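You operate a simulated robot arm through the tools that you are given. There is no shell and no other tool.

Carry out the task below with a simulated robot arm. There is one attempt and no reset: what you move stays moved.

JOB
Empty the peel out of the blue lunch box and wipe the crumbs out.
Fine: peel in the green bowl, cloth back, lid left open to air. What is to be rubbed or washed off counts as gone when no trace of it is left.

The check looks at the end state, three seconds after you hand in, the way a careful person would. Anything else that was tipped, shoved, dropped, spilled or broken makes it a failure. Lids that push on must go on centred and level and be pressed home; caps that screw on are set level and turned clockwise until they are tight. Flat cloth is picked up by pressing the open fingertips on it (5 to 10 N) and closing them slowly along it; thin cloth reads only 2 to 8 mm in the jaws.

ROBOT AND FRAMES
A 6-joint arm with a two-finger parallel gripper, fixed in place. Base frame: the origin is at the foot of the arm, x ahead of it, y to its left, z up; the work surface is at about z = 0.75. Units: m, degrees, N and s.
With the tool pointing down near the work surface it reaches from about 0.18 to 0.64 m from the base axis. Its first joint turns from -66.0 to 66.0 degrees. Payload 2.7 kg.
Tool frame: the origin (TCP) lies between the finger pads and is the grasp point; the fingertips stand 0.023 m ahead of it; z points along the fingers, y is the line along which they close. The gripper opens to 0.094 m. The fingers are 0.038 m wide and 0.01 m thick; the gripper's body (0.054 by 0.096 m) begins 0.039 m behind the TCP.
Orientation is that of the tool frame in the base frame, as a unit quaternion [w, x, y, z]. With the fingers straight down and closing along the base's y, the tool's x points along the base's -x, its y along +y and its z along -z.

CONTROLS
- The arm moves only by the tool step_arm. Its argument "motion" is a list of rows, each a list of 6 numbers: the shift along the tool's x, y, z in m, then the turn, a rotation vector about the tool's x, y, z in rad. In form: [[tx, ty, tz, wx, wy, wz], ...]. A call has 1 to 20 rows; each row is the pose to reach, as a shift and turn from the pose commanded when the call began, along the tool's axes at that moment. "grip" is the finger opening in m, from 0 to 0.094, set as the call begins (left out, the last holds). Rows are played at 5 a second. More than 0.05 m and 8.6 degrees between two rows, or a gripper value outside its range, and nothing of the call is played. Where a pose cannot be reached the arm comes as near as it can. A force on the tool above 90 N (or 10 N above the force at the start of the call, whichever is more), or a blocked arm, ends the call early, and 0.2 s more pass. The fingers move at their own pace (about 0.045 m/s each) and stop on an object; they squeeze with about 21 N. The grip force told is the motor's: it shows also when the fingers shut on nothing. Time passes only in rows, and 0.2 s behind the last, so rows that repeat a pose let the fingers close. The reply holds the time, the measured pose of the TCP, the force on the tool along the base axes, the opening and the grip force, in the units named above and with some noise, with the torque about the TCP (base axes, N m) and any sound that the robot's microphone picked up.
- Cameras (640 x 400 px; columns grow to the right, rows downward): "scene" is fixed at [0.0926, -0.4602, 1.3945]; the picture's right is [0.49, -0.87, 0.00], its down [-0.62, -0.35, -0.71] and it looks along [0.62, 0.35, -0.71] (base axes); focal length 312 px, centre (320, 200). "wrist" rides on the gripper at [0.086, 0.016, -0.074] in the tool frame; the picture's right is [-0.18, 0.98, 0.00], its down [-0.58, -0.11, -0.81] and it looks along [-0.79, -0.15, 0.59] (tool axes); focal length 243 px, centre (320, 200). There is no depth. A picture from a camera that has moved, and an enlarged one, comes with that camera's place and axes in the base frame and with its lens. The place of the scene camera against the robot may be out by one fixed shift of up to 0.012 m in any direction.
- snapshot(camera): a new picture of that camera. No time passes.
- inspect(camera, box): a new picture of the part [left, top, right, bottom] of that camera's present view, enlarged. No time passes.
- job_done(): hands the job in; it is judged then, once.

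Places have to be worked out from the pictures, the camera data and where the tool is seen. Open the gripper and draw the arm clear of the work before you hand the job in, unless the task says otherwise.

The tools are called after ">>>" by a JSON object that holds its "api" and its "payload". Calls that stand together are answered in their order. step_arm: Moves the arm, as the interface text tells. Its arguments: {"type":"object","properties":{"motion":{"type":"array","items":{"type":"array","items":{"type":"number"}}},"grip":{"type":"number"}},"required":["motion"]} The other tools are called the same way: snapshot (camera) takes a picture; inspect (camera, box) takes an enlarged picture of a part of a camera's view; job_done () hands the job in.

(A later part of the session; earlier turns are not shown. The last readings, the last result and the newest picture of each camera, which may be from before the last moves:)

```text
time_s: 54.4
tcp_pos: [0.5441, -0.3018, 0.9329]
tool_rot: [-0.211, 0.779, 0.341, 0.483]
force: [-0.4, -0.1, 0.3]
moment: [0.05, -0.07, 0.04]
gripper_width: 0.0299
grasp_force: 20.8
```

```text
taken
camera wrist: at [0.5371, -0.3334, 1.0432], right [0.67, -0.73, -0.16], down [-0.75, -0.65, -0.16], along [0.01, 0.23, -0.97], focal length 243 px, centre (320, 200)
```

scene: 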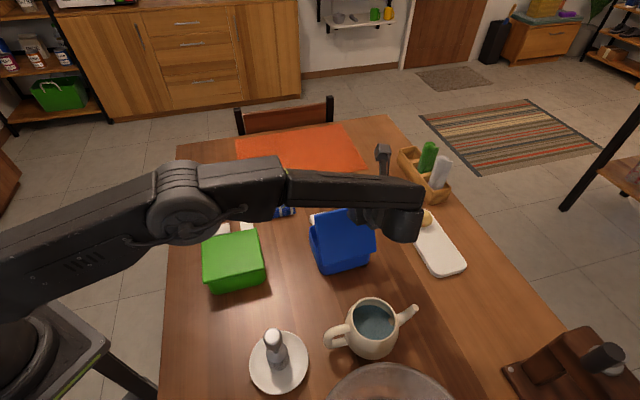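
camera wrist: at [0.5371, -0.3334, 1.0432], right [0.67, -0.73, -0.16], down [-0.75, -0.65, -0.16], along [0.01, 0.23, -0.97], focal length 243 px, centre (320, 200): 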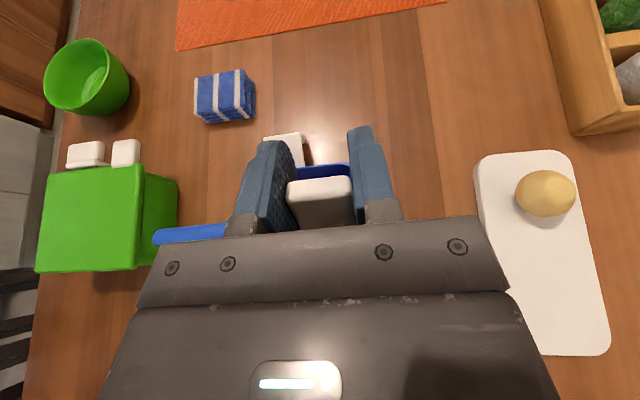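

Lid at about 64°, forces near zero, no obstacles close. Continuing another 20°.

>>> {"api": "step_arm", "payload": {"motion": [[-0.0005, 0, -0.012, 0, 0.087, 0], [-0.0021, 0, -0.024, 0, 0.1745, 0], [-0.0047, 0, -0.0357, 0, 0.26, 0], [-0.0083, 0, -0.0472, 0, 0.347, 0]]}}

>>> {"api": "snapshot", "payload": {"camera": "scene"}}

>>> {"api": "snapshot", "payload": {"camera": "wrist"}}

```text
time_s: 55.4
tcp_pos: [0.5128, -0.3353, 0.9468]
tool_rot: [-0.267, 0.683, 0.299, 0.61]
force: [-0.7, -0.1, 0.8]
moment: [-0.08, 0.05, 0.07]
gripper_width: 0.0298
grasp_force: 21.4
```

```text
taken
```

scene: 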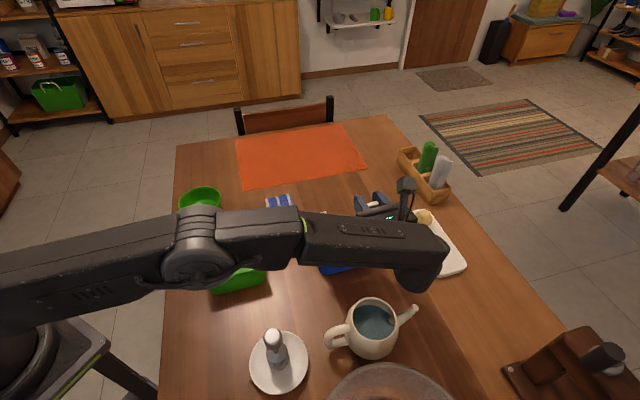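

```text
taken
camera wrist: at [0.4819, -0.3937, 1.0406], right [0.71, -0.68, -0.18], down [-0.67, -0.56, -0.49], along [0.23, 0.47, -0.85], focal length 243 px, centre (320, 200)
```

wrist: 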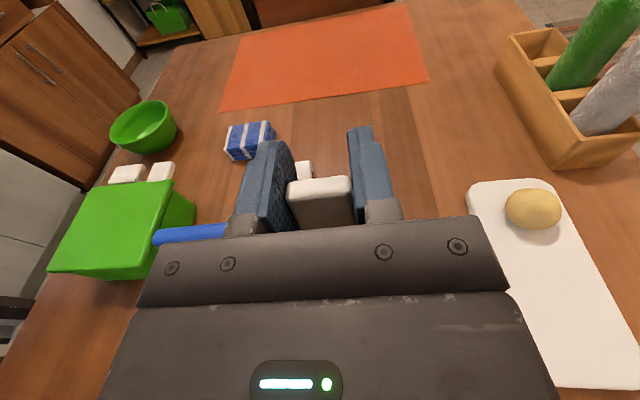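

The lid is nearly upright (about 84°). I'll take it a further 15° past vertical so it rests open.

>>> {"api": "step_arm", "payload": {"motion": [[-0.0005, 0, -0.012, 0, 0.087, 0], [-0.0021, 0, -0.024, 0, 0.1745, 0], [-0.0047, 0, -0.0357, 0, 0.262, 0]]}}

>>> {"api": "snapshot", "payload": {"camera": "scene"}}

>>> {"api": "snapshot", "payload": {"camera": "wrist"}}

```text
time_s: 56.2
tcp_pos: [0.4884, -0.3622, 0.946]
tool_rot: [-0.302, 0.598, 0.261, 0.695]
force: [-0.3, -5.1, 3.6]
moment: [-0.27, 0.39, 0.09]
gripper_width: 0.0299
grasp_force: 21.5
```

```text
taken
```

scene: 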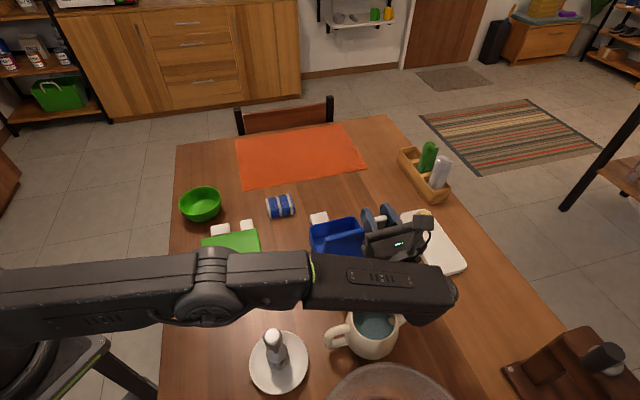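

```text
taken
camera wrist: at [0.4417, -0.4365, 1.0208], right [0.74, -0.65, -0.18], down [-0.56, -0.45, -0.7], along [0.37, 0.62, -0.7], focal length 243 px, centre (320, 200)
```

wrist: 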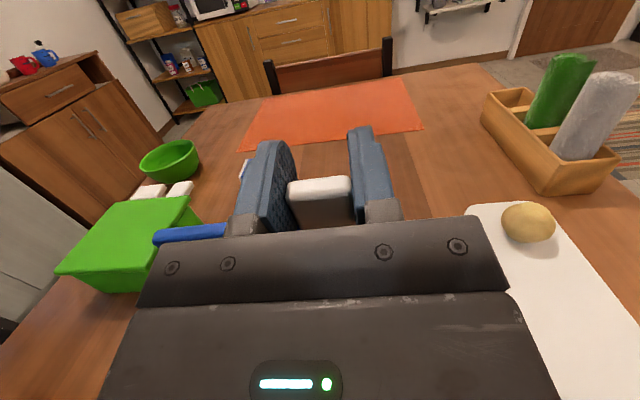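

The lid stands slightly past vertical. I'll open the fingers in place and see whether the lid stays by itself.

>>> {"api": "step_arm", "payload": {"motion": [[0, 0, 0, 0, 0, 0], [0, 0, 0, 0, 0, 0], [0, 0, 0, 0, 0, 0]], "grip": 0.05}}

>>> {"api": "snapshot", "payload": {"camera": "wrist"}}

>>> {"api": "inspect", "payload": {"camera": "scene", "box": [280, 180, 480, 340]}}

```text
time_s: 57.0
tcp_pos: [0.4883, -0.3608, 0.946]
tool_rot: [-0.303, 0.598, 0.261, 0.694]
force: [0.7, -0.4, 0.9]
moment: [0.02, 0.06, -0.01]
gripper_width: 0.0497
grasp_force: 0.0
```

```text
taken
camera wrist: at [0.4422, -0.4356, 1.0198], right [0.74, -0.65, -0.18], down [-0.56, -0.45, -0.69], along [0.37, 0.62, -0.7], focal length 243 px, centre (320, 200)
```

wrist: 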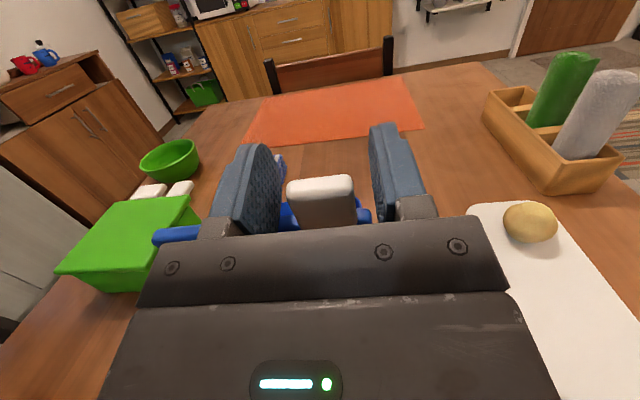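

```text
2.50 times, centred on (380, 260) of scene
camera zoom: at [0.0925, -0.4602, 1.3945], right [0.49, -0.87, 0.0], down [-0.62, -0.35, -0.71], along [0.62, 0.35, -0.71], focal length 781 px, centre (170, 50)
```

zoom: 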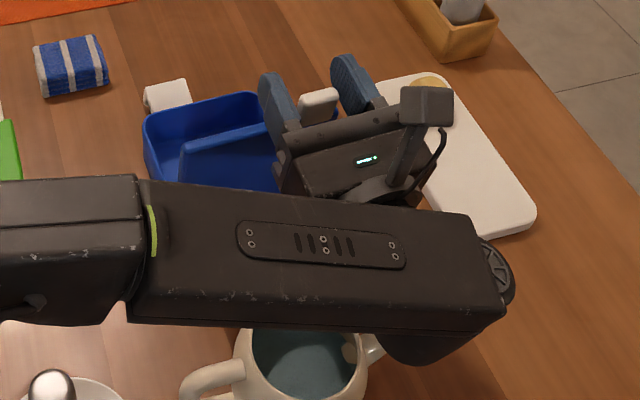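

The lid stays up on its own with the fingers open. I'll slide straight up off the tab, then turn the tool back to vertical well above the lid.

>>> {"api": "step_arm", "payload": {"motion": [[0.02, 0, 0.003, 0, 0, 0], [0.04, 0, 0.006, 0, 0, 0], [0.065, 0, 0.0097, 0, 0, 0], [0.09, 0, 0.0134, 0, 0, 0], [0.1, 0, 0.015, 0, -0.132, 0], [0.1, 0, 0.015, 0, -0.264, 0], [0.1, 0, 0.015, 0, -0.396, 0], [0.1, 0, 0.015, 0, -0.528, 0], [0.1, 0, 0.015, 0, -0.66, 0], [0.1, 0, 0.015, 0, -0.792, 0], [0.1, 0, 0.015, 0, -0.924, 0], [0.1, 0, 0.015, 0, -1.056, 0], [0.1, 0, 0.015, 0, -1.188, 0], [0.1, 0, 0.015, 0, -1.32, 0], [0.1, 0, 0.015, 0, -1.452, 0], [0.1, 0, 0.015, 0, -1.584, 0], [0.1, 0, 0.015, 0, -1.719, 0]]}}

>>> {"api": "snapshot", "payload": {"camera": "scene"}}

>>> {"api": "snapshot", "payload": {"camera": "wrist"}}

```text
time_s: 60.6
tcp_pos: [0.4883, -0.3616, 1.0468]
tool_rot: [0.0, 0.916, 0.401, -0.001]
force: [-0.2, 0.5, 0.3]
moment: [-0.04, -0.05, 0.0]
gripper_width: 0.05
grasp_force: 0.0
```

```text
taken
```

scene: 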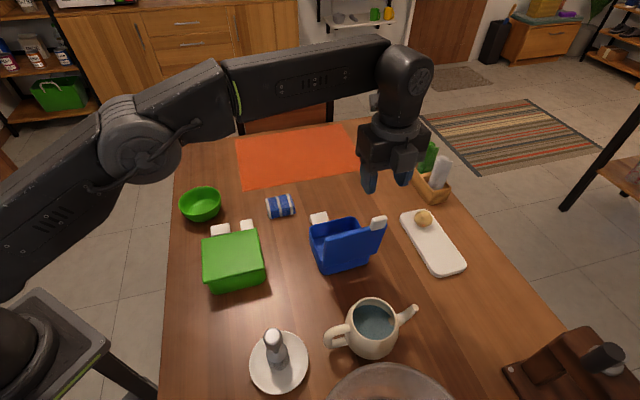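

```text
taken
camera wrist: at [0.5602, -0.3086, 1.1211], right [0.6, -0.8, 0.0], down [-0.47, -0.35, 0.81], along [-0.65, -0.48, -0.59], focal length 243 px, centre (320, 200)
```

wrist: 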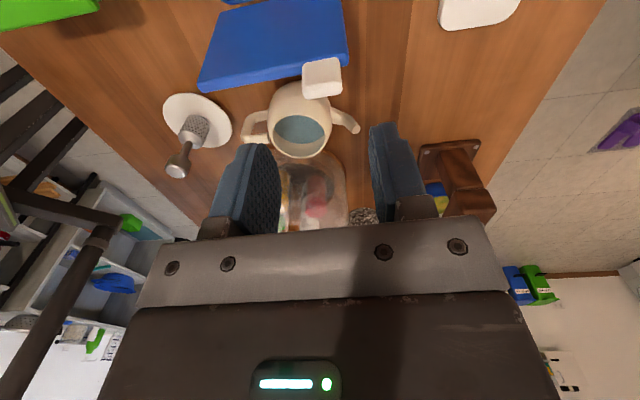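

The lid stands open by itself. I'll move over the box and tilt the camera to look straight down into it.

>>> {"api": "step_arm", "payload": {"motion": [[0.0126, -0.0098, 0.0, 0, 0.117, 0], [0.0252, -0.0197, 0.0, 0, 0.233, 0], [0.0378, -0.0295, 0.01, 0, 0.35, 0], [0.0503, -0.0394, 0.02, 0, 0.467, 0], [0.063, -0.0493, 0.03, 0, 0.583, 0], [0.0755, -0.0591, 0.037, 0, 0.7, 0]], "grip": 0.094}}

>>> {"api": "snapshot", "payload": {"camera": "wrist"}}

>>> {"api": "inspect", "payload": {"camera": "scene", "box": [280, 190, 400, 280]}}

```text
time_s: 62.0
tcp_pos: [0.4979, -0.2679, 1.0124]
tool_rot: [-0.137, 0.86, 0.377, 0.315]
force: [0.3, 0.1, -0.9]
moment: [0.02, -0.01, 0.0]
gripper_width: 0.0938
grasp_force: 0.0
```

```text
taken
camera wrist: at [0.5222, -0.2645, 1.1236], right [0.63, -0.77, -0.12], down [-0.73, -0.63, 0.24], along [-0.26, -0.06, -0.96], focal length 243 px, centre (320, 200)
```

wrist: 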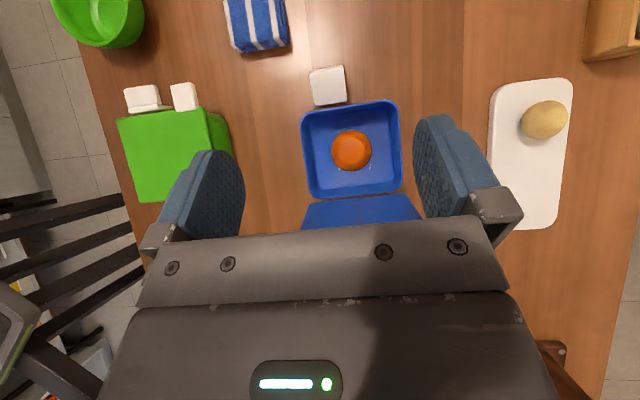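

```text
4.44 times, centred on (340, 235) of scene
camera zoom: at [0.0926, -0.4602, 1.3945], right [0.49, -0.87, 0.0], down [-0.62, -0.35, -0.71], along [0.62, 0.35, -0.71], focal length 1388 px, centre (231, 44)
```

zoom: 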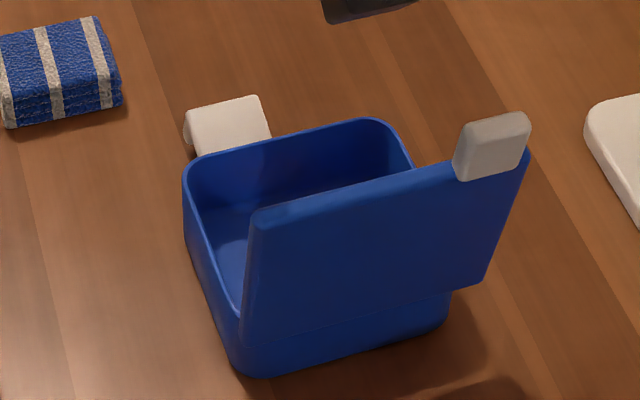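

I can see an orange peel in the box. I'll enlarge the interior to see the peel's shape and the crumbs.

>>> {"api": "inspect", "payload": {"camera": "wrist", "box": [295, 95, 415, 205]}}

>>> {"api": "inspect", "payload": {"camera": "wrist", "box": [40, 0, 360, 110]}}

```text
3.64 times, centred on (355, 150) of wrist
camera zoom: at [0.5222, -0.2645, 1.1236], right [0.63, -0.77, -0.12], down [-0.73, -0.63, 0.24], along [-0.26, -0.06, -0.96], focal length 882 px, centre (193, 382)
```

zoom: 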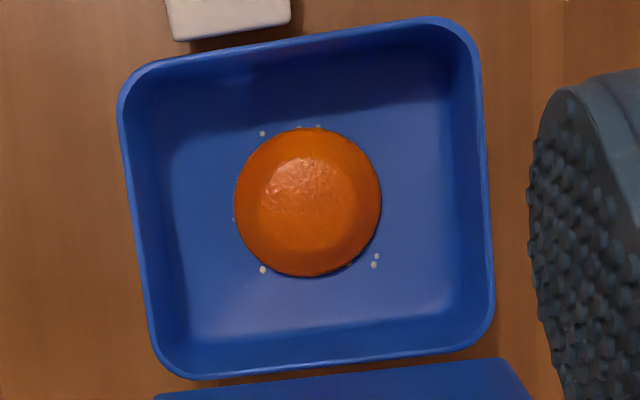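

```text
2.00 times, centred on (200, 55) of wrist
camera zoom: at [0.5222, -0.2645, 1.1236], right [0.63, -0.77, -0.12], down [-0.73, -0.63, 0.24], along [-0.26, -0.06, -0.96], focal length 485 px, centre (560, 490)
```

zoom: 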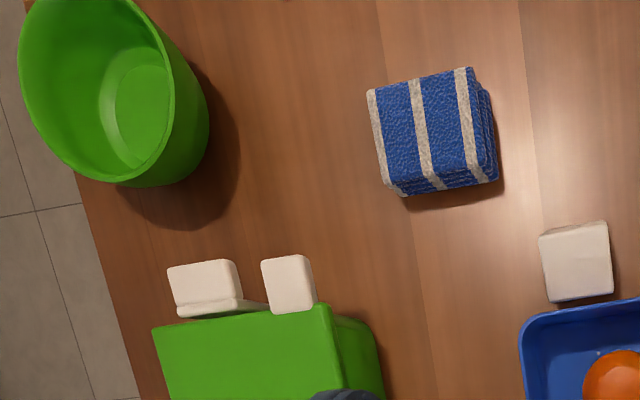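

The peel is a dome about 5.5 cm across at the box centre, near (0.512,-0.276), with pale crumbs around it. I'll bring the tool upright over it at safe height and check the alignment.

>>> {"api": "step_arm", "payload": {"motion": [[0.0005, 0.0026, 0.0004, 0, -0.117, 0], [0.001, 0.0052, 0.0009, 0, -0.233, 0], [0.0015, 0.0078, 0.0013, 0, -0.35, 0], [0.002, 0.0103, 0.0017, 0, -0.467, 0], [0.0026, 0.0129, 0.0022, 0, -0.583, 0], [0.0031, 0.0155, 0.0026, 0, -0.7, 0]], "grip": 0.076}}

>>> {"api": "step_arm", "payload": {"motion": [[0, 0, 0.04, 0, 0, 0], [0, 0, 0.08, 0, 0, 0], [0, 0, 0.12, 0, 0, 0], [0, 0, 0.14, 0, 0, 0]]}}

>>> {"api": "snapshot", "payload": {"camera": "wrist"}}

>>> {"api": "inspect", "payload": {"camera": "scene", "box": [280, 170, 400, 280]}}

```text
time_s: 63.4
tcp_pos: [0.5122, -0.2743, 1.0108]
tool_rot: [0.002, 0.916, 0.401, -0.002]
force: [0.0, 0.5, -0.6]
moment: [0.0, 0.0, -0.02]
gripper_width: 0.0761
grasp_force: 0.1
```

```text
time_s: 64.4
tcp_pos: [0.5131, -0.2742, 0.8696]
tool_rot: [0.0, 0.916, 0.401, 0.0]
force: [0.3, 0.4, -0.3]
moment: [0.02, 0.01, 0.0]
gripper_width: 0.0759
grasp_force: 0.1
```

```text
taken
camera wrist: at [0.5833, -0.2217, 0.9437], right [0.6, -0.8, 0.0], down [-0.47, -0.35, 0.81], along [-0.65, -0.48, -0.59], focal length 243 px, centre (320, 200)
```

wrist: 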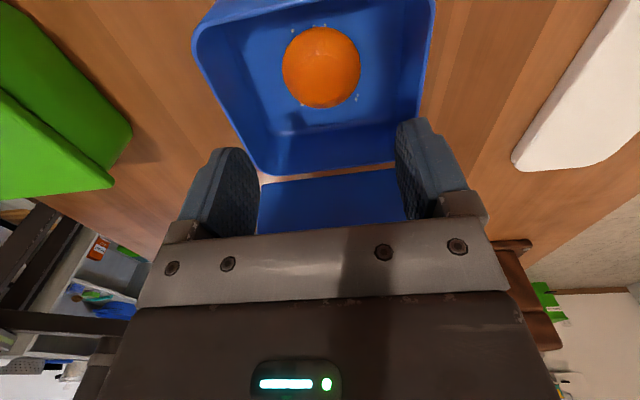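

```text
3.64 times, centred on (340, 225) of scene
camera zoom: at [0.0926, -0.4602, 1.3945], right [0.49, -0.87, 0.0], down [-0.62, -0.35, -0.71], along [0.62, 0.35, -0.71], focal length 1136 px, centre (247, 109)
```

zoom: 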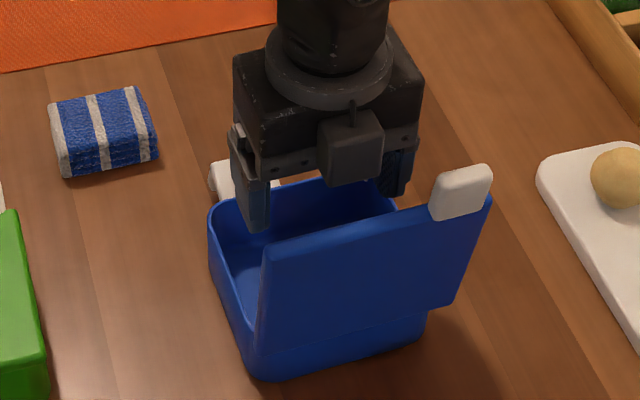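

The fingers are aligned around the peel with about 1 cm clearance to it and to the walls, and the gripper clears the lid. I'll descend into the box in two stages.

>>> {"api": "step_arm", "payload": {"motion": [[0.002, 0, 0.02, 0, 0, 0], [0.002, 0, 0.04, 0, 0, 0], [0.002, 0, 0.055, 0, 0, 0]], "grip": 0.076}}

>>> {"api": "snapshot", "payload": {"camera": "wrist"}}

>>> {"api": "inspect", "payload": {"camera": "scene", "box": [280, 170, 400, 280]}}

```text
time_s: 65.2
tcp_pos: [0.514, -0.2721, 0.8146]
tool_rot: [-0.001, 0.916, 0.401, 0.0]
force: [-0.2, -0.3, -0.2]
moment: [0.0, -0.02, 0.0]
gripper_width: 0.0761
grasp_force: 0.2
```

```text
taken
camera wrist: at [0.5848, -0.2192, 0.8888], right [0.6, -0.8, 0.0], down [-0.47, -0.35, 0.81], along [-0.65, -0.48, -0.59], focal length 243 px, centre (320, 200)
```

wrist: 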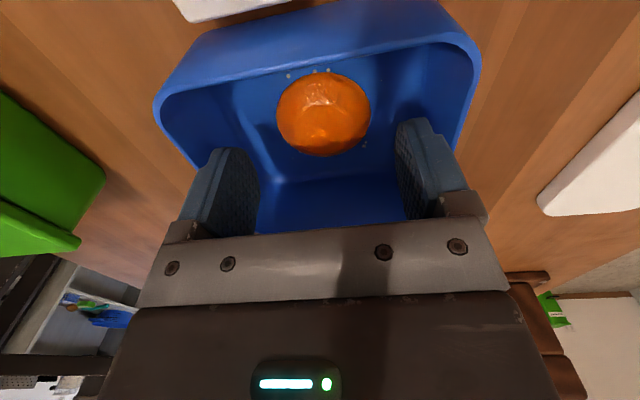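

```text
3.64 times, centred on (340, 225) of scene
camera zoom: at [0.0926, -0.4602, 1.3945], right [0.49, -0.87, 0.0], down [-0.62, -0.35, -0.71], along [0.62, 0.35, -0.71], focal length 1136 px, centre (247, 109)
```

zoom: 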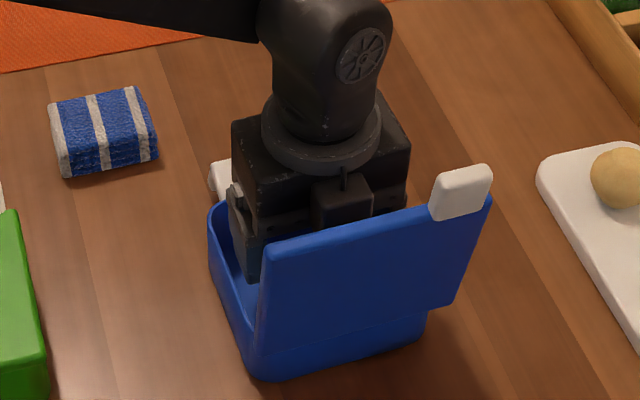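

Centred and clear. I'll go down the last 3 cm so the fingertips sit just above the floor, then close gently on the peel.

>>> {"api": "step_arm", "payload": {"motion": [[0, 0, 0.012, 0, 0, 0], [0, 0, 0.022, 0, 0, 0], [0, 0, 0.03, 0, 0, 0]]}}

>>> {"api": "step_arm", "payload": {"motion": [[0, 0, 0, 0, 0, 0], [0, 0, 0, 0, 0, 0], [0, 0, 0, 0, 0, 0], [0, 0, 0, 0, 0, 0]], "grip": 0.04}}

>>> {"api": "inspect", "payload": {"camera": "wrist", "box": [180, 60, 480, 240]}}

```text
time_s: 66.0
tcp_pos: [0.5149, -0.2719, 0.7843]
tool_rot: [0.0, 0.916, 0.401, 0.001]
force: [-0.7, 0.0, 0.1]
moment: [0.0, -0.02, 0.01]
gripper_width: 0.0761
grasp_force: 0.1
```

```text
time_s: 67.0
tcp_pos: [0.5139, -0.2722, 0.7889]
tool_rot: [0.001, 0.916, 0.402, 0.001]
force: [-6.7, 4.8, 28.3]
moment: [0.14, 0.44, -0.06]
gripper_width: 0.0444
grasp_force: 20.6
```

```text
2.13 times, centred on (330, 150) of wrist
camera zoom: at [0.5851, -0.2191, 0.8622], right [0.6, -0.8, 0.0], down [-0.48, -0.35, 0.81], along [-0.64, -0.48, -0.59], focal length 518 px, centre (299, 307)
```

zoom: 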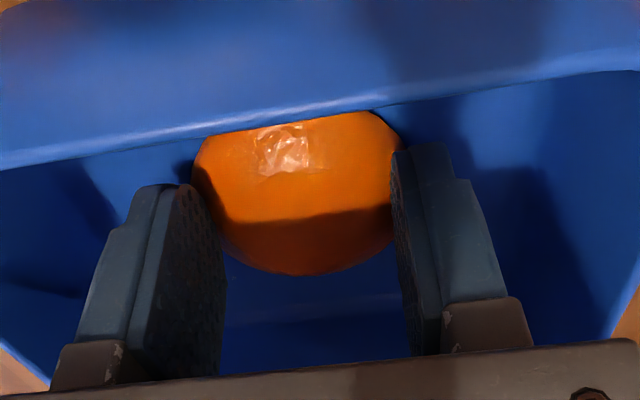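

The fingers rode up on the dome (28 N upward), so the hold is too high. I'll open again and look before going lower.

>>> {"api": "step_arm", "payload": {"motion": [[0, 0, -0.003, 0, 0, 0], [0, 0, -0.003, 0, 0, 0], [0, 0, -0.003, 0, 0, 0]], "grip": 0.078}}

>>> {"api": "inspect", "payload": {"camera": "wrist", "box": [180, 60, 480, 240]}}

```text
time_s: 67.8
tcp_pos: [0.5125, -0.2723, 0.7879]
tool_rot: [0.001, 0.916, 0.401, 0.0]
force: [-0.7, -0.3, 0.0]
moment: [0.01, 0.0, -0.01]
gripper_width: 0.0777
grasp_force: 0.0
```

```text
2.13 times, centred on (330, 150) of wrist
camera zoom: at [0.584, -0.2192, 0.8618], right [0.6, -0.8, 0.0], down [-0.47, -0.35, 0.81], along [-0.65, -0.48, -0.59], focal length 518 px, centre (299, 307)
```

zoom: 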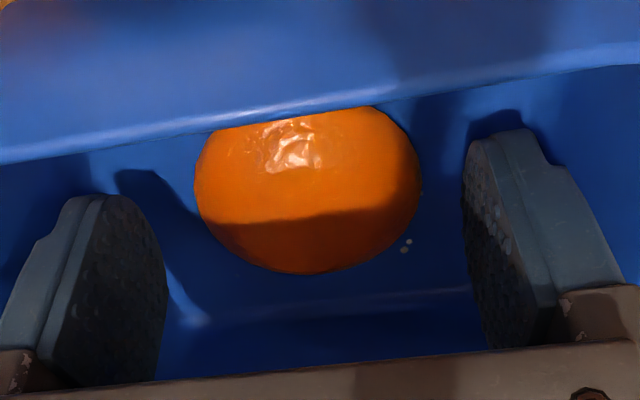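

The peel is undisturbed and centred. I'll lower until the fingertips just reach the floor, watching the force.

>>> {"api": "step_arm", "payload": {"motion": [[0.002, 0, 0.003, 0, 0, 0], [0.002, 0, 0.006, 0, 0, 0], [0.002, 0, 0.008, 0, 0, 0]]}}

```text
time_s: 68.6
tcp_pos: [0.5143, -0.2718, 0.7804]
tool_rot: [0.0, 0.916, 0.402, 0.0]
force: [-0.1, 0.0, 0.1]
moment: [-0.01, 0.0, -0.02]
gripper_width: 0.0781
grasp_force: 0.0
```

No contact yet at tip height 0.757. I'll go down in 2 mm steps.

>>> {"api": "step_arm", "payload": {"motion": [[0, 0, 0.001, 0, 0, 0], [0, 0, 0.002, 0, 0, 0], [0, 0, 0.003, 0, 0, 0]]}}

```text
time_s: 69.4
tcp_pos: [0.514, -0.2714, 0.7778]
tool_rot: [0.0, 0.916, 0.401, 0.0]
force: [0.2, -0.5, 4.9]
moment: [0.17, 0.19, 0.03]
gripper_width: 0.0781
grasp_force: 0.1
```

Floor found (tips at 0.7545). I'll lift 1 mm and close on the base of the peel.

>>> {"api": "step_arm", "payload": {"motion": [[0, 0, -0.001, 0, 0, 0], [0, 0, -0.001, 0, 0, 0], [0, 0, -0.001, 0, 0, 0], [0, 0, -0.001, 0, 0, 0], [0, 0, -0.001, 0, 0, 0]], "grip": 0.044}}

>>> {"api": "inspect", "payload": {"camera": "wrist", "box": [180, 60, 480, 240]}}

```text
time_s: 70.6
tcp_pos: [0.5142, -0.2705, 0.7777]
tool_rot: [0.0, 0.916, 0.401, 0.0]
force: [-0.4, 3.0, 3.8]
moment: [0.17, 0.01, 0.05]
gripper_width: 0.0585
grasp_force: 21.4
```

```text
2.13 times, centred on (330, 150) of wrist
camera zoom: at [0.5845, -0.2176, 0.8518], right [0.6, -0.8, 0.0], down [-0.47, -0.35, 0.81], along [-0.65, -0.48, -0.59], focal length 518 px, centre (299, 307)
```

zoom: 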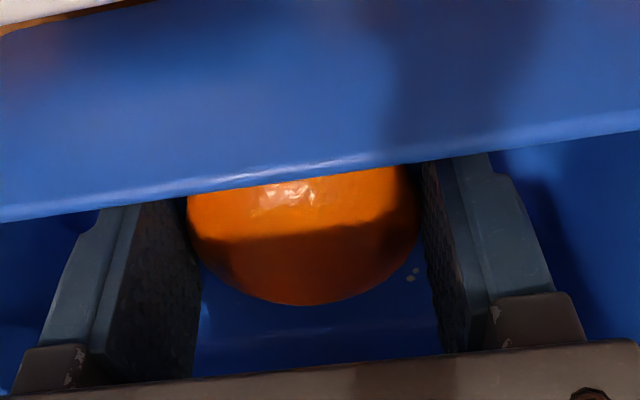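

The peel is held at its base (0.0585 m) with little upward push. I'll lift slowly and check that it stays.

>>> {"api": "step_arm", "payload": {"motion": [[0, 0, -0.005, 0, 0, 0], [0, 0, -0.015, 0, 0, 0], [0, 0, -0.03, 0, 0, 0]]}}

>>> {"api": "inspect", "payload": {"camera": "wrist", "box": [180, 60, 480, 240]}}

```text
time_s: 71.4
tcp_pos: [0.5121, -0.2718, 0.8073]
tool_rot: [0.001, 0.916, 0.401, -0.001]
force: [-0.2, -0.5, -0.7]
moment: [0.0, 0.01, 0.01]
gripper_width: 0.0439
grasp_force: 0.0
```

```text
2.13 times, centred on (330, 150) of wrist
camera zoom: at [0.5834, -0.2187, 0.8817], right [0.6, -0.8, 0.0], down [-0.47, -0.35, 0.81], along [-0.65, -0.48, -0.59], focal length 518 px, centre (299, 307)
```

zoom: 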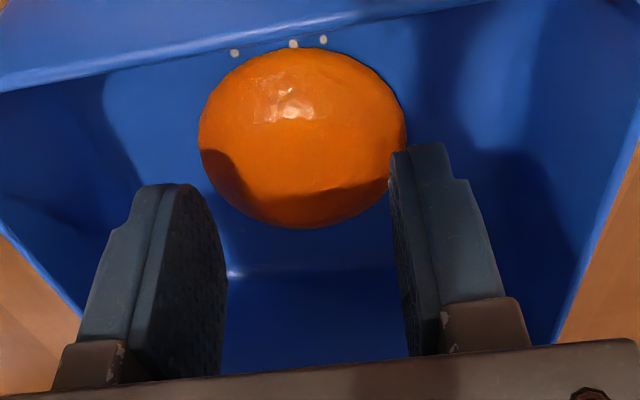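

The peel slipped out as I lifted; it is still in place. I'll re-centre by 4 mm, set the fingertips right on the floor, close again and lift much more slowly.

>>> {"api": "step_arm", "payload": {"motion": [[0.004, 0, 0, 0, 0, 0], [0.004, 0, 0, 0, 0, 0], [0.004, 0, 0.015, 0, 0, 0], [0.004, 0, 0.025, 0, 0, 0], [0.004, 0, 0.0305, 0, 0, 0], [0.004, 0, 0.0315, 0, 0, 0]], "grip": 0.08}}

>>> {"api": "step_arm", "payload": {"motion": [[0, 0, 0, 0, 0, 0], [0, 0, 0, 0, 0, 0], [0, 0, 0, 0, 0, 0], [0, 0, 0, 0, 0, 0]], "grip": 0.05}}

```text
time_s: 72.8
tcp_pos: [0.5169, -0.2685, 0.7775]
tool_rot: [0.001, 0.916, 0.401, 0.001]
force: [-4.2, -0.3, 11.0]
moment: [0.37, 0.39, 0.05]
gripper_width: 0.0811
grasp_force: 1.3
```

```text
time_s: 73.8
tcp_pos: [0.5166, -0.2679, 0.7779]
tool_rot: [0.001, 0.916, 0.401, 0.0]
force: [-6.8, 12.5, 26.3]
moment: [0.77, 0.8, -0.09]
gripper_width: 0.0586
grasp_force: 21.5
```

Held at 0.0586 m. I'll lift slowly, 1–2 mm per step, watching the opening.

>>> {"api": "step_arm", "payload": {"motion": [[0, 0, -0.001, 0, 0, 0], [0, 0, -0.002, 0, 0, 0], [0, 0, -0.003, 0, 0, 0], [0, 0, -0.004, 0, 0, 0]]}}

```text
time_s: 74.8
tcp_pos: [0.5151, -0.2685, 0.7792]
tool_rot: [0.0, 0.916, 0.401, -0.001]
force: [-0.7, -0.3, -0.5]
moment: [0.0, 0.03, 0.0]
gripper_width: 0.0586
grasp_force: 21.1
```

Still holding at 0.0586. Continuing slowly upward.

>>> {"api": "step_arm", "payload": {"motion": [[0, 0, -0.001, 0, 0, 0], [0, 0, -0.002, 0, 0, 0], [0, 0, -0.003, 0, 0, 0], [0, 0, -0.004, 0, 0, 0], [0, 0, -0.005, 0, 0, 0]]}}

>>> {"api": "inspect", "payload": {"camera": "wrist", "box": [180, 60, 480, 240]}}

```text
time_s: 76.0
tcp_pos: [0.5145, -0.2677, 0.7856]
tool_rot: [0.001, 0.916, 0.401, 0.0]
force: [0.0, -0.2, -1.3]
moment: [0.01, -0.01, -0.01]
gripper_width: 0.0583
grasp_force: 20.9
```

```text
2.13 times, centred on (330, 150) of wrist
camera zoom: at [0.5868, -0.2143, 0.8596], right [0.6, -0.8, 0.0], down [-0.47, -0.35, 0.81], along [-0.65, -0.48, -0.59], focal length 518 px, centre (299, 307)
```

zoom: 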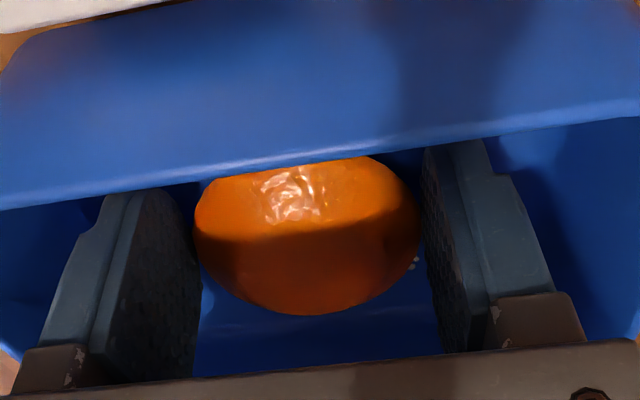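

The peel is coming up with the fingers (still 0.058 m wide). I'll keep lifting at a slow pace.

>>> {"api": "step_arm", "payload": {"motion": [[0, 0, -0.002, 0, 0, 0], [0, 0, -0.004, 0, 0, 0], [0, 0, -0.007, 0, 0, 0], [0, 0, -0.01, 0, 0, 0], [0, 0, -0.013, 0, 0, 0], [0, 0, -0.016, 0, 0, 0], [0, 0, -0.019, 0, 0, 0], [0, 0, -0.022, 0, 0, 0], [0, 0, -0.025, 0, 0, 0], [0, 0, -0.028, 0, 0, 0]]}}

>>> {"api": "snapshot", "payload": {"camera": "wrist"}}

```text
time_s: 78.2
tcp_pos: [0.5164, -0.2689, 0.8135]
tool_rot: [0.001, 0.916, 0.402, 0.0]
force: [-1.0, 0.0, 0.6]
moment: [0.02, -0.01, 0.04]
gripper_width: 0.0585
grasp_force: 21.3
```

```text
taken
camera wrist: at [0.5876, -0.2151, 0.8879], right [0.6, -0.8, 0.0], down [-0.47, -0.35, 0.81], along [-0.65, -0.48, -0.59], focal length 243 px, centre (320, 200)
```

wrist: 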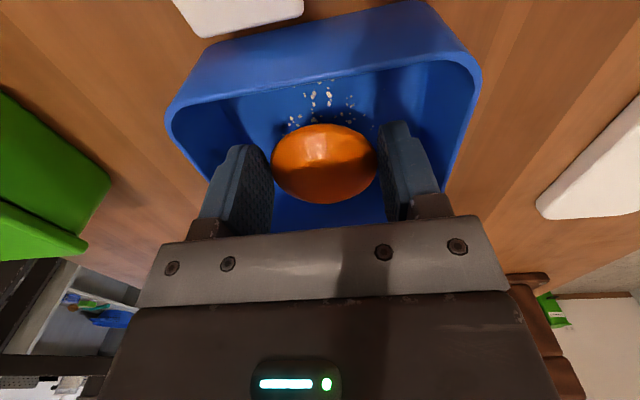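

The peel is securely held and the crumbs on the floor are now visible. I'll raise it clear of the lid.

>>> {"api": "step_arm", "payload": {"motion": [[0, 0, -0.006, 0, 0, 0], [0, 0, -0.014, 0, 0, 0], [0, 0, -0.024, 0, 0, 0], [0, 0, -0.036, 0, 0, 0], [0, 0, -0.05, 0, 0, 0], [0, 0, -0.065, 0, 0, 0], [0, 0, -0.08, 0, 0, 0], [0, 0, -0.095, 0, 0, 0], [0, 0, -0.108, 0, 0, 0], [0, 0, -0.118, 0, 0, 0]]}}

>>> {"api": "snapshot", "payload": {"camera": "wrist"}}

>>> {"api": "inspect", "payload": {"camera": "wrist", "box": [200, 20, 440, 200]}}

```text
time_s: 80.4
tcp_pos: [0.516, -0.268, 0.9318]
tool_rot: [0.0, 0.916, 0.401, 0.0]
force: [0.3, 0.1, 0.3]
moment: [-0.03, 0.0, -0.01]
gripper_width: 0.0587
grasp_force: 21.0
```

```text
taken
camera wrist: at [0.5875, -0.2149, 1.0058], right [0.6, -0.8, 0.0], down [-0.47, -0.35, 0.81], along [-0.65, -0.48, -0.59], focal length 243 px, centre (320, 200)
```

wrist: 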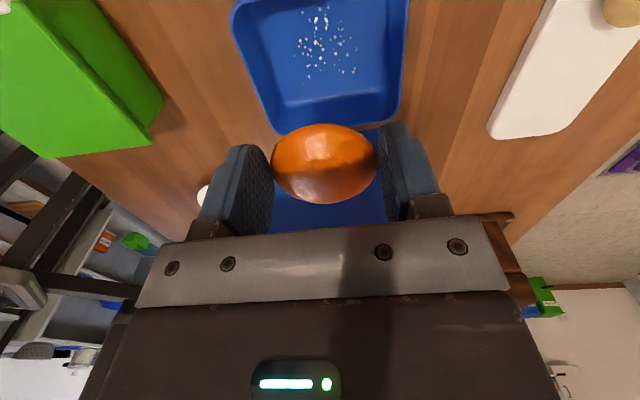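

```text
2.22 times, centred on (320, 110) of wrist
camera zoom: at [0.5875, -0.2149, 1.0058], right [0.6, -0.8, 0.0], down [-0.47, -0.35, 0.81], along [-0.65, -0.48, -0.59], focal length 539 px, centre (320, 400)
```

zoom: 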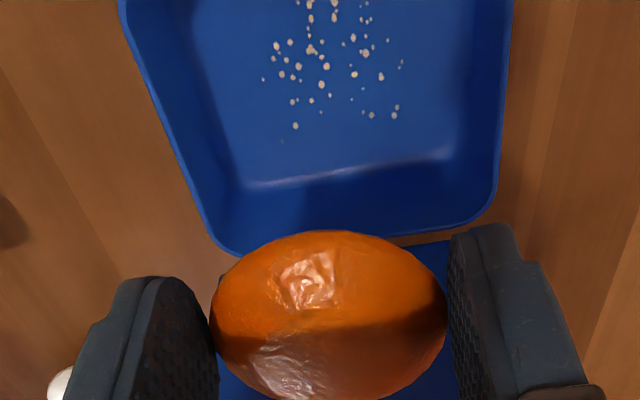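

Peel held, crumbs clustered in the middle of the floor. Now I'll carry the peel across to the green bowl at about (0.444, 0.108), staying high.

>>> {"api": "step_arm", "payload": {"motion": [[0.012, -0.016, 0, 0, 0, 0], [0.028, -0.038, 0, 0, 0, 0], [0.046, -0.062, 0, 0, 0, 0], [0.064, -0.086, 0, 0, 0, 0], [0.082, -0.111, 0, 0, 0, 0], [0.1, -0.135, 0, 0, 0, 0], [0.118, -0.16, 0, 0, 0, 0], [0.136, -0.184, 0, 0, 0, 0], [0.154, -0.208, 0, 0, 0, 0], [0.172, -0.232, 0, 0, 0, 0], [0.19, -0.257, 0, 0, 0, 0], [0.207, -0.28, 0, 0, 0, 0], [0.22, -0.297, 0, 0, 0, 0], [0.228, -0.308, 0, 0, 0, 0]]}}

>>> {"api": "snapshot", "payload": {"camera": "wrist"}}

>>> {"api": "snapshot", "payload": {"camera": "scene"}}

```text
time_s: 83.4
tcp_pos: [0.4452, 0.1092, 0.9315]
tool_rot: [0.0, 0.916, 0.401, 0.0]
force: [-0.1, 0.2, 0.0]
moment: [-0.02, -0.03, -0.01]
gripper_width: 0.0586
grasp_force: 21.2
```

```text
taken
camera wrist: at [0.5158, 0.1619, 1.0054], right [0.6, -0.8, 0.0], down [-0.47, -0.35, 0.81], along [-0.65, -0.48, -0.59], focal length 243 px, centre (320, 200)
```

wrist: 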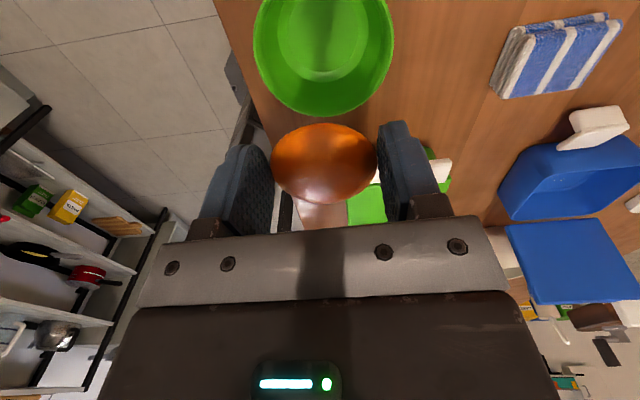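

```text
taken
```

scene: 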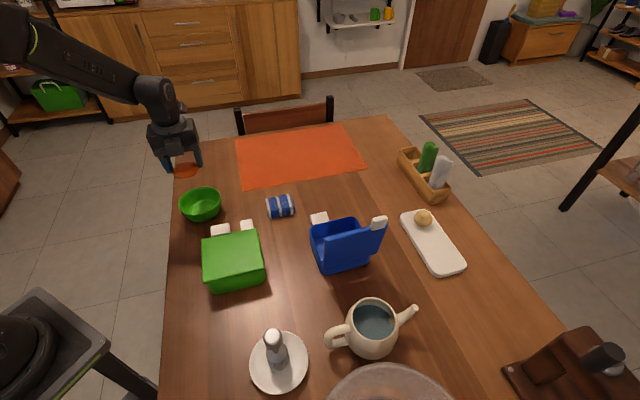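

The bowl's centre is straight below (about (0.4445, 0.107), rim z ≈ 0.80, radius ≈ 0.052). I'll lower the peel into it.

>>> {"api": "step_arm", "payload": {"motion": [[0, 0, 0.012, 0, 0, 0], [0, 0, 0.03, 0, 0, 0], [0, 0, 0.05, 0, 0, 0], [0, 0, 0.07, 0, 0, 0], [0, 0, 0.085, 0, 0, 0], [0, 0, 0.095, 0, 0, 0]]}}

>>> {"api": "snapshot", "payload": {"camera": "wrist"}}

>>> {"api": "inspect", "payload": {"camera": "scene", "box": [140, 130, 280, 240]}}

```text
time_s: 84.8
tcp_pos: [0.4455, 0.1078, 0.8367]
tool_rot: [0.0, 0.916, 0.401, 0.0]
force: [-0.4, -0.6, -1.0]
moment: [0.01, -0.01, -0.02]
gripper_width: 0.0585
grasp_force: 21.2
```

```text
taken
camera wrist: at [0.5155, 0.1619, 0.9109], right [0.6, -0.8, 0.0], down [-0.47, -0.35, 0.81], along [-0.65, -0.48, -0.59], focal length 243 px, centre (320, 200)
```

wrist: 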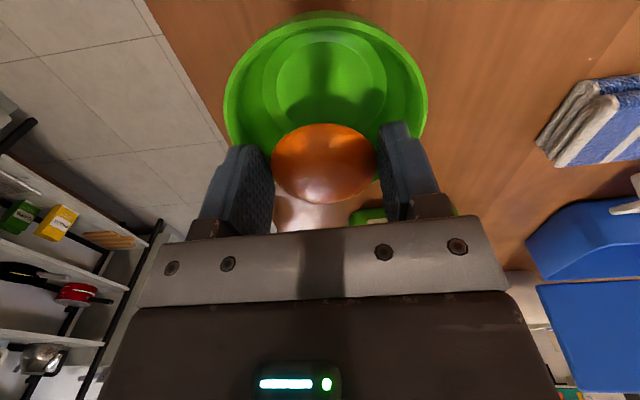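

```text
3.64 times, centred on (210, 185) of scene
camera zoom: at [0.0926, -0.4602, 1.3945], right [0.49, -0.87, 0.0], down [-0.62, -0.35, -0.71], along [0.62, 0.35, -0.71], focal length 1136 px, centre (720, 254)
```

zoom: 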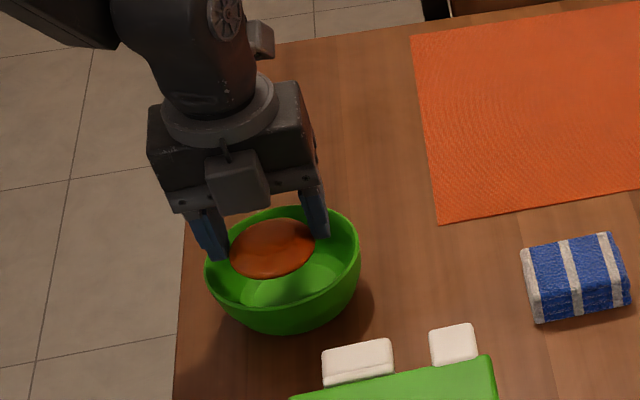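

The peel is over the bowl, bowl centre perhaps 4 mm outward. I'll adjust and lower a further 3 cm.

>>> {"api": "step_arm", "payload": {"motion": [[0.003, 0, 0.006, 0, 0, 0], [0.004, 0, 0.014, 0, 0, 0], [0.004, 0, 0.022, 0, 0, 0], [0.004, 0, 0.03, 0, 0, 0]]}}

>>> {"api": "snapshot", "payload": {"camera": "wrist"}}

>>> {"api": "inspect", "payload": {"camera": "scene", "box": [140, 130, 280, 240]}}

```text
time_s: 85.8
tcp_pos: [0.4527, 0.1153, 0.8205]
tool_rot: [0.001, 0.915, 0.404, 0.009]
force: [-5.3, 1.9, 20.9]
moment: [0.58, 0.26, 0.08]
gripper_width: 0.0583
grasp_force: 20.6
stopped in row 4: the force on the tool passed its limit at 99 N (the readings are from after the stop); the commanded pose is now the measured one
```

```text
taken
camera wrist: at [0.5219, 0.1681, 0.896], right [0.6, -0.8, 0.0], down [-0.49, -0.36, 0.8], along [-0.63, -0.48, -0.6], focal length 243 px, centre (320, 200)
```

wrist: 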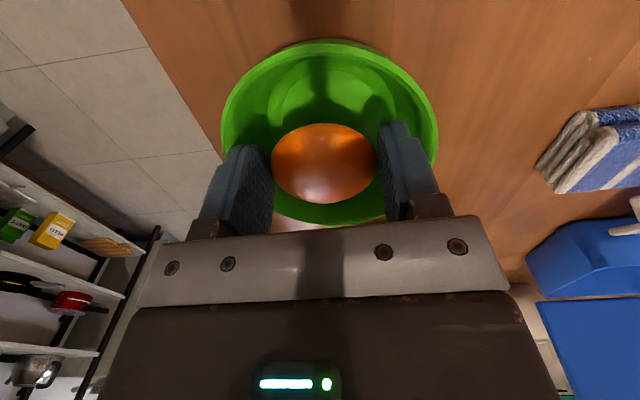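

```text
3.64 times, centred on (210, 185) of scene
camera zoom: at [0.0922, -0.4602, 1.3945], right [0.49, -0.87, 0.0], down [-0.62, -0.35, -0.71], along [0.62, 0.35, -0.71], focal length 1136 px, centre (720, 254)
```

zoom: 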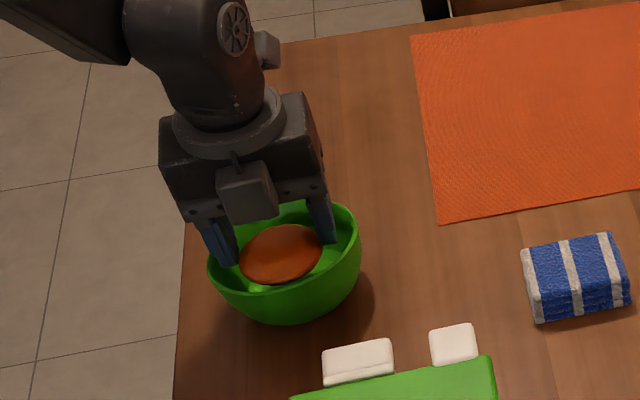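

A finger touched the bowl's rim on the left and the motion stopped; the bowl looks upright. I'll back up a little and re-measure the bowl.

>>> {"api": "step_arm", "payload": {"motion": [[0, 0, -0.005, 0, 0, 0], [0, 0, -0.012, 0, 0, 0], [0, 0, -0.022, 0, 0, 0]]}}

>>> {"api": "snapshot", "payload": {"camera": "wrist"}}

>>> {"api": "inspect", "payload": {"camera": "scene", "box": [140, 130, 280, 240]}}

```text
time_s: 86.6
tcp_pos: [0.4502, 0.1141, 0.8394]
tool_rot: [0.0, 0.915, 0.403, 0.006]
force: [-0.1, 0.3, -0.5]
moment: [-0.02, -0.02, -0.02]
gripper_width: 0.0585
grasp_force: 20.8
```

```text
taken
camera wrist: at [0.5208, 0.1667, 0.9149], right [0.6, -0.8, 0.0], down [-0.48, -0.36, 0.8], along [-0.64, -0.48, -0.6], focal length 243 px, centre (320, 200)
```

wrist: 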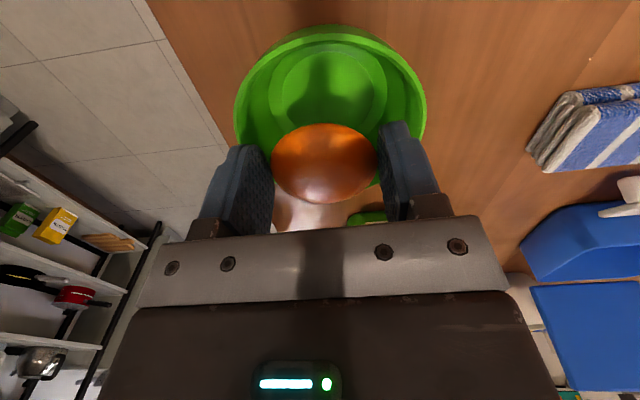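

```text
3.64 times, centred on (210, 185) of scene
camera zoom: at [0.0926, -0.4602, 1.3945], right [0.49, -0.87, 0.0], down [-0.62, -0.35, -0.71], along [0.62, 0.35, -0.71], focal length 1136 px, centre (720, 254)
```

zoom: 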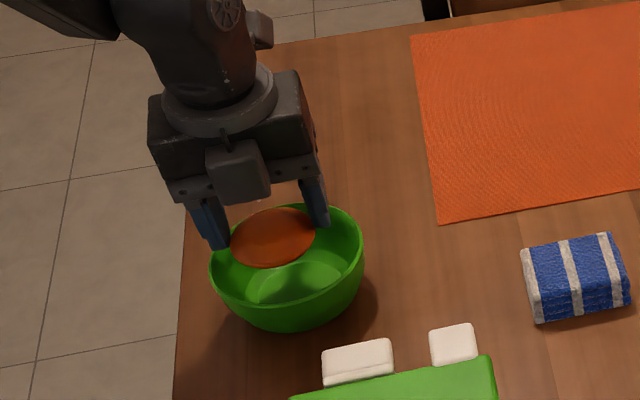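

The bowl is upright and moved at most 2–3 mm. Its centre is about 6 mm toward the right finger; I'll shift, stop with the fingertips just above the rim, and release so the peel drops in.

>>> {"api": "step_arm", "payload": {"motion": [[0.0005, 0.003, 0, 0, 0, 0], [0.001, 0.0065, 0.002, 0, 0, 0], [0.001, 0.0065, 0.006, 0, 0, 0], [0.001, 0.0065, 0.009, 0, 0, 0]]}}

>>> {"api": "snapshot", "payload": {"camera": "wrist"}}

>>> {"api": "inspect", "payload": {"camera": "scene", "box": [140, 130, 280, 240]}}

```text
time_s: 87.6
tcp_pos: [0.456, 0.1107, 0.8311]
tool_rot: [0.0, 0.916, 0.402, 0.006]
force: [0.2, -0.7, -1.4]
moment: [-0.01, 0.01, -0.01]
gripper_width: 0.0585
grasp_force: 21.3
```

```text
taken
camera wrist: at [0.5265, 0.1638, 0.9057], right [0.6, -0.8, 0.0], down [-0.48, -0.36, 0.8], along [-0.64, -0.48, -0.6], focal length 243 px, centre (320, 200)
```

wrist: 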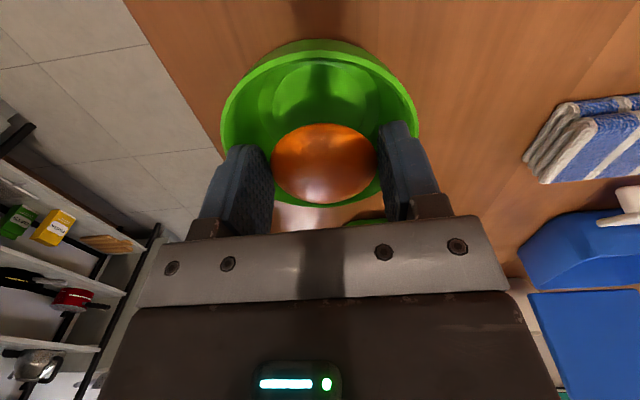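

```text
3.64 times, centred on (210, 185) of scene
camera zoom: at [0.0926, -0.4602, 1.3945], right [0.49, -0.87, 0.0], down [-0.62, -0.35, -0.71], along [0.62, 0.35, -0.71], focal length 1136 px, centre (720, 254)
```

zoom: 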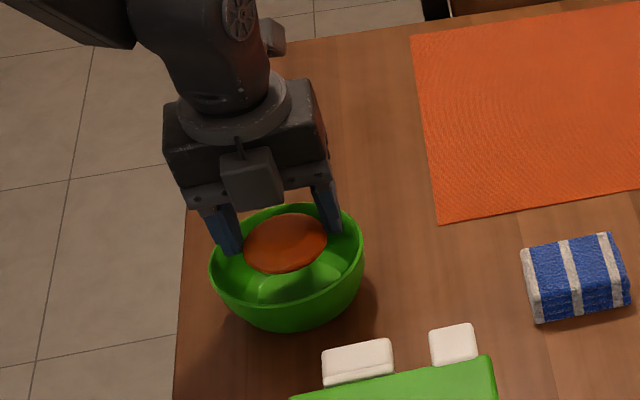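

The peel is centred over the bowl with the tips just above the rim. I'll open the fingers to let it drop in.

>>> {"api": "step_arm", "payload": {"motion": [[0, 0, 0, 0, 0, 0], [0, 0, 0, 0, 0, 0], [0, 0, 0, 0, 0, 0]], "grip": 0.074}}

>>> {"api": "step_arm", "payload": {"motion": [[0, 0, -0.02, 0, 0, 0], [0, 0, -0.06, 0, 0, 0], [0, 0, -0.1, 0, 0, 0]]}}

>>> {"api": "snapshot", "payload": {"camera": "wrist"}}

>>> {"api": "inspect", "payload": {"camera": "scene", "box": [140, 130, 280, 240]}}

```text
time_s: 88.4
tcp_pos: [0.4577, 0.1108, 0.8306]
tool_rot: [0.0, 0.915, 0.403, 0.006]
force: [0.4, 0.2, -0.3]
moment: [0.01, 0.02, 0.0]
gripper_width: 0.0739
grasp_force: 0.0
```

```text
time_s: 89.2
tcp_pos: [0.4558, 0.1091, 0.9334]
tool_rot: [0.001, 0.915, 0.402, 0.006]
force: [0.5, 0.2, 0.3]
moment: [0.0, 0.01, -0.01]
gripper_width: 0.0741
grasp_force: 0.0
```

```text
taken
camera wrist: at [0.5255, 0.1628, 1.008], right [0.6, -0.8, 0.0], down [-0.48, -0.36, 0.8], along [-0.64, -0.48, -0.6], focal length 243 px, centre (320, 200)
```

wrist: 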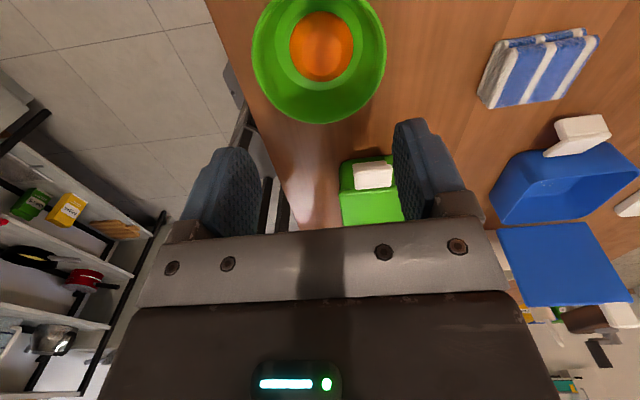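

```text
3.64 times, centred on (210, 185) of scene
camera zoom: at [0.0926, -0.4602, 1.3945], right [0.49, -0.87, 0.0], down [-0.62, -0.35, -0.71], along [0.62, 0.35, -0.71], focal length 1136 px, centre (720, 254)
```

zoom: 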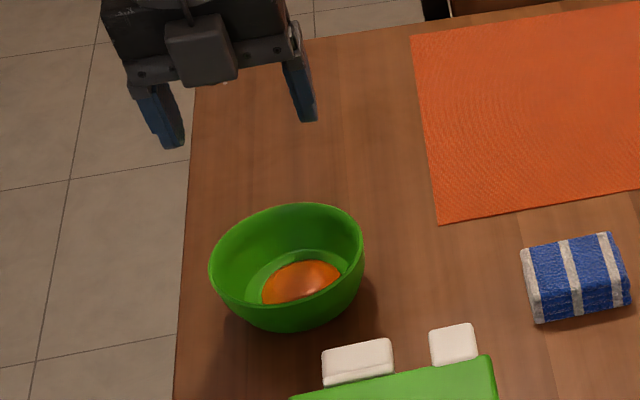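

The peel lies in the bowl. Next the cloth: I'll move the camera over to look closely at the folded cloth near (0.555,-0.07).

>>> {"api": "step_arm", "payload": {"motion": [[0.0, 0.015, 0, 0, 0, 0], [-0.005, 0.045, 0, 0, 0, 0], [-0.012, 0.08, 0, 0, 0, 0], [-0.02, 0.115, 0, 0, 0, 0], [-0.028, 0.145, 0, 0, 0, 0], [-0.033, 0.17, 0, 0, 0, 0], [-0.036, 0.185, -0.01, 0, 0, 0]]}}

>>> {"api": "snapshot", "payload": {"camera": "wrist"}}

>>> {"api": "snapshot", "payload": {"camera": "scene"}}

```text
time_s: 90.8
tcp_pos: [0.5686, -0.041, 0.9425]
tool_rot: [0.001, 0.915, 0.404, 0.006]
force: [-0.3, 0.0, -0.2]
moment: [0.04, 0.0, 0.02]
gripper_width: 0.0738
grasp_force: 0.1
```

```text
taken
camera wrist: at [0.6378, 0.0118, 1.0167], right [0.6, -0.8, 0.0], down [-0.48, -0.36, 0.8], along [-0.64, -0.48, -0.6], focal length 243 px, centre (320, 200)
```

wrist: 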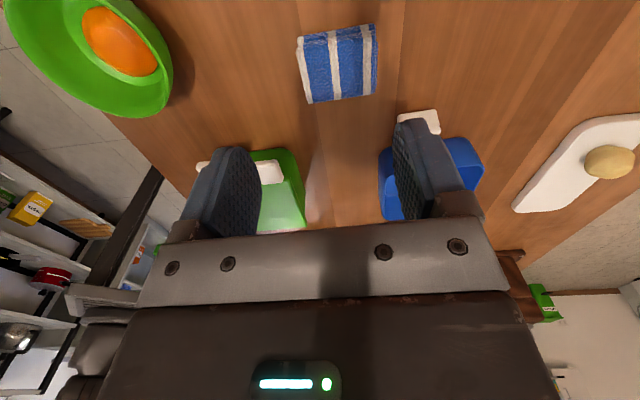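

```text
taken
```

scene: 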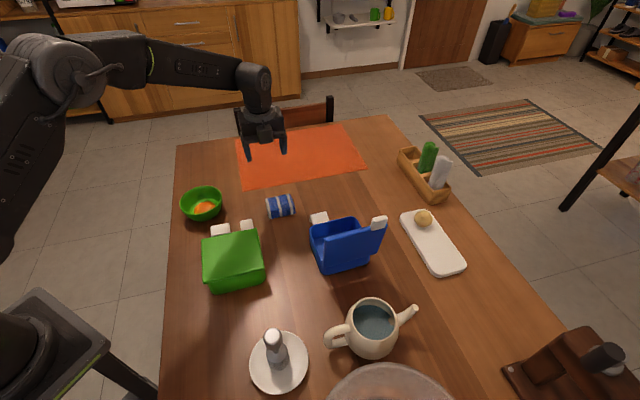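

I'll enlarge the cloth in both cameras to see its folds and orientation.

>>> {"api": "inspect", "payload": {"camera": "wrist", "box": [280, 10, 400, 115]}}

>>> {"api": "inspect", "payload": {"camera": "scene", "box": [255, 185, 305, 225]}}

```text
3.81 times, centred on (340, 62) of wrist
camera zoom: at [0.6378, 0.0118, 1.0167], right [0.6, -0.8, 0.0], down [-0.48, -0.36, 0.8], along [-0.64, -0.48, -0.6], focal length 924 px, centre (244, 724)
```

zoom: 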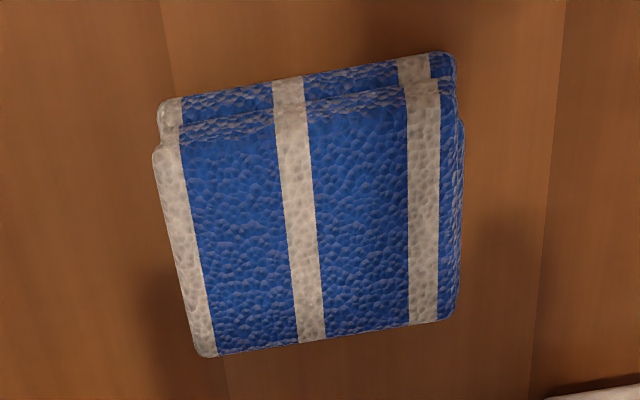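

```text
10.00 times, centred on (280, 205) of scene
camera zoom: at [0.0925, -0.4602, 1.3945], right [0.49, -0.87, 0.0], down [-0.62, -0.35, -0.71], along [0.62, 0.35, -0.71], focal length 3124 px, centre (720, 150)
```

zoom: 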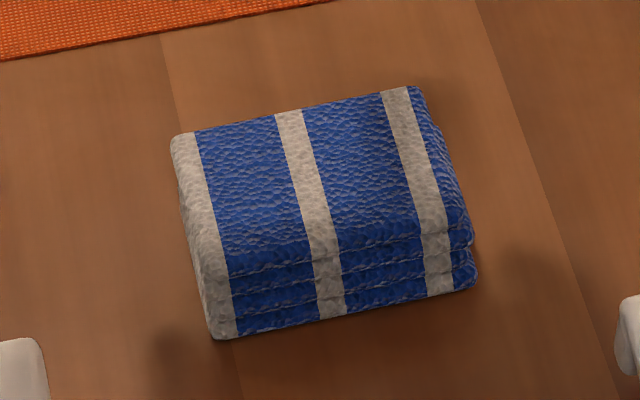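

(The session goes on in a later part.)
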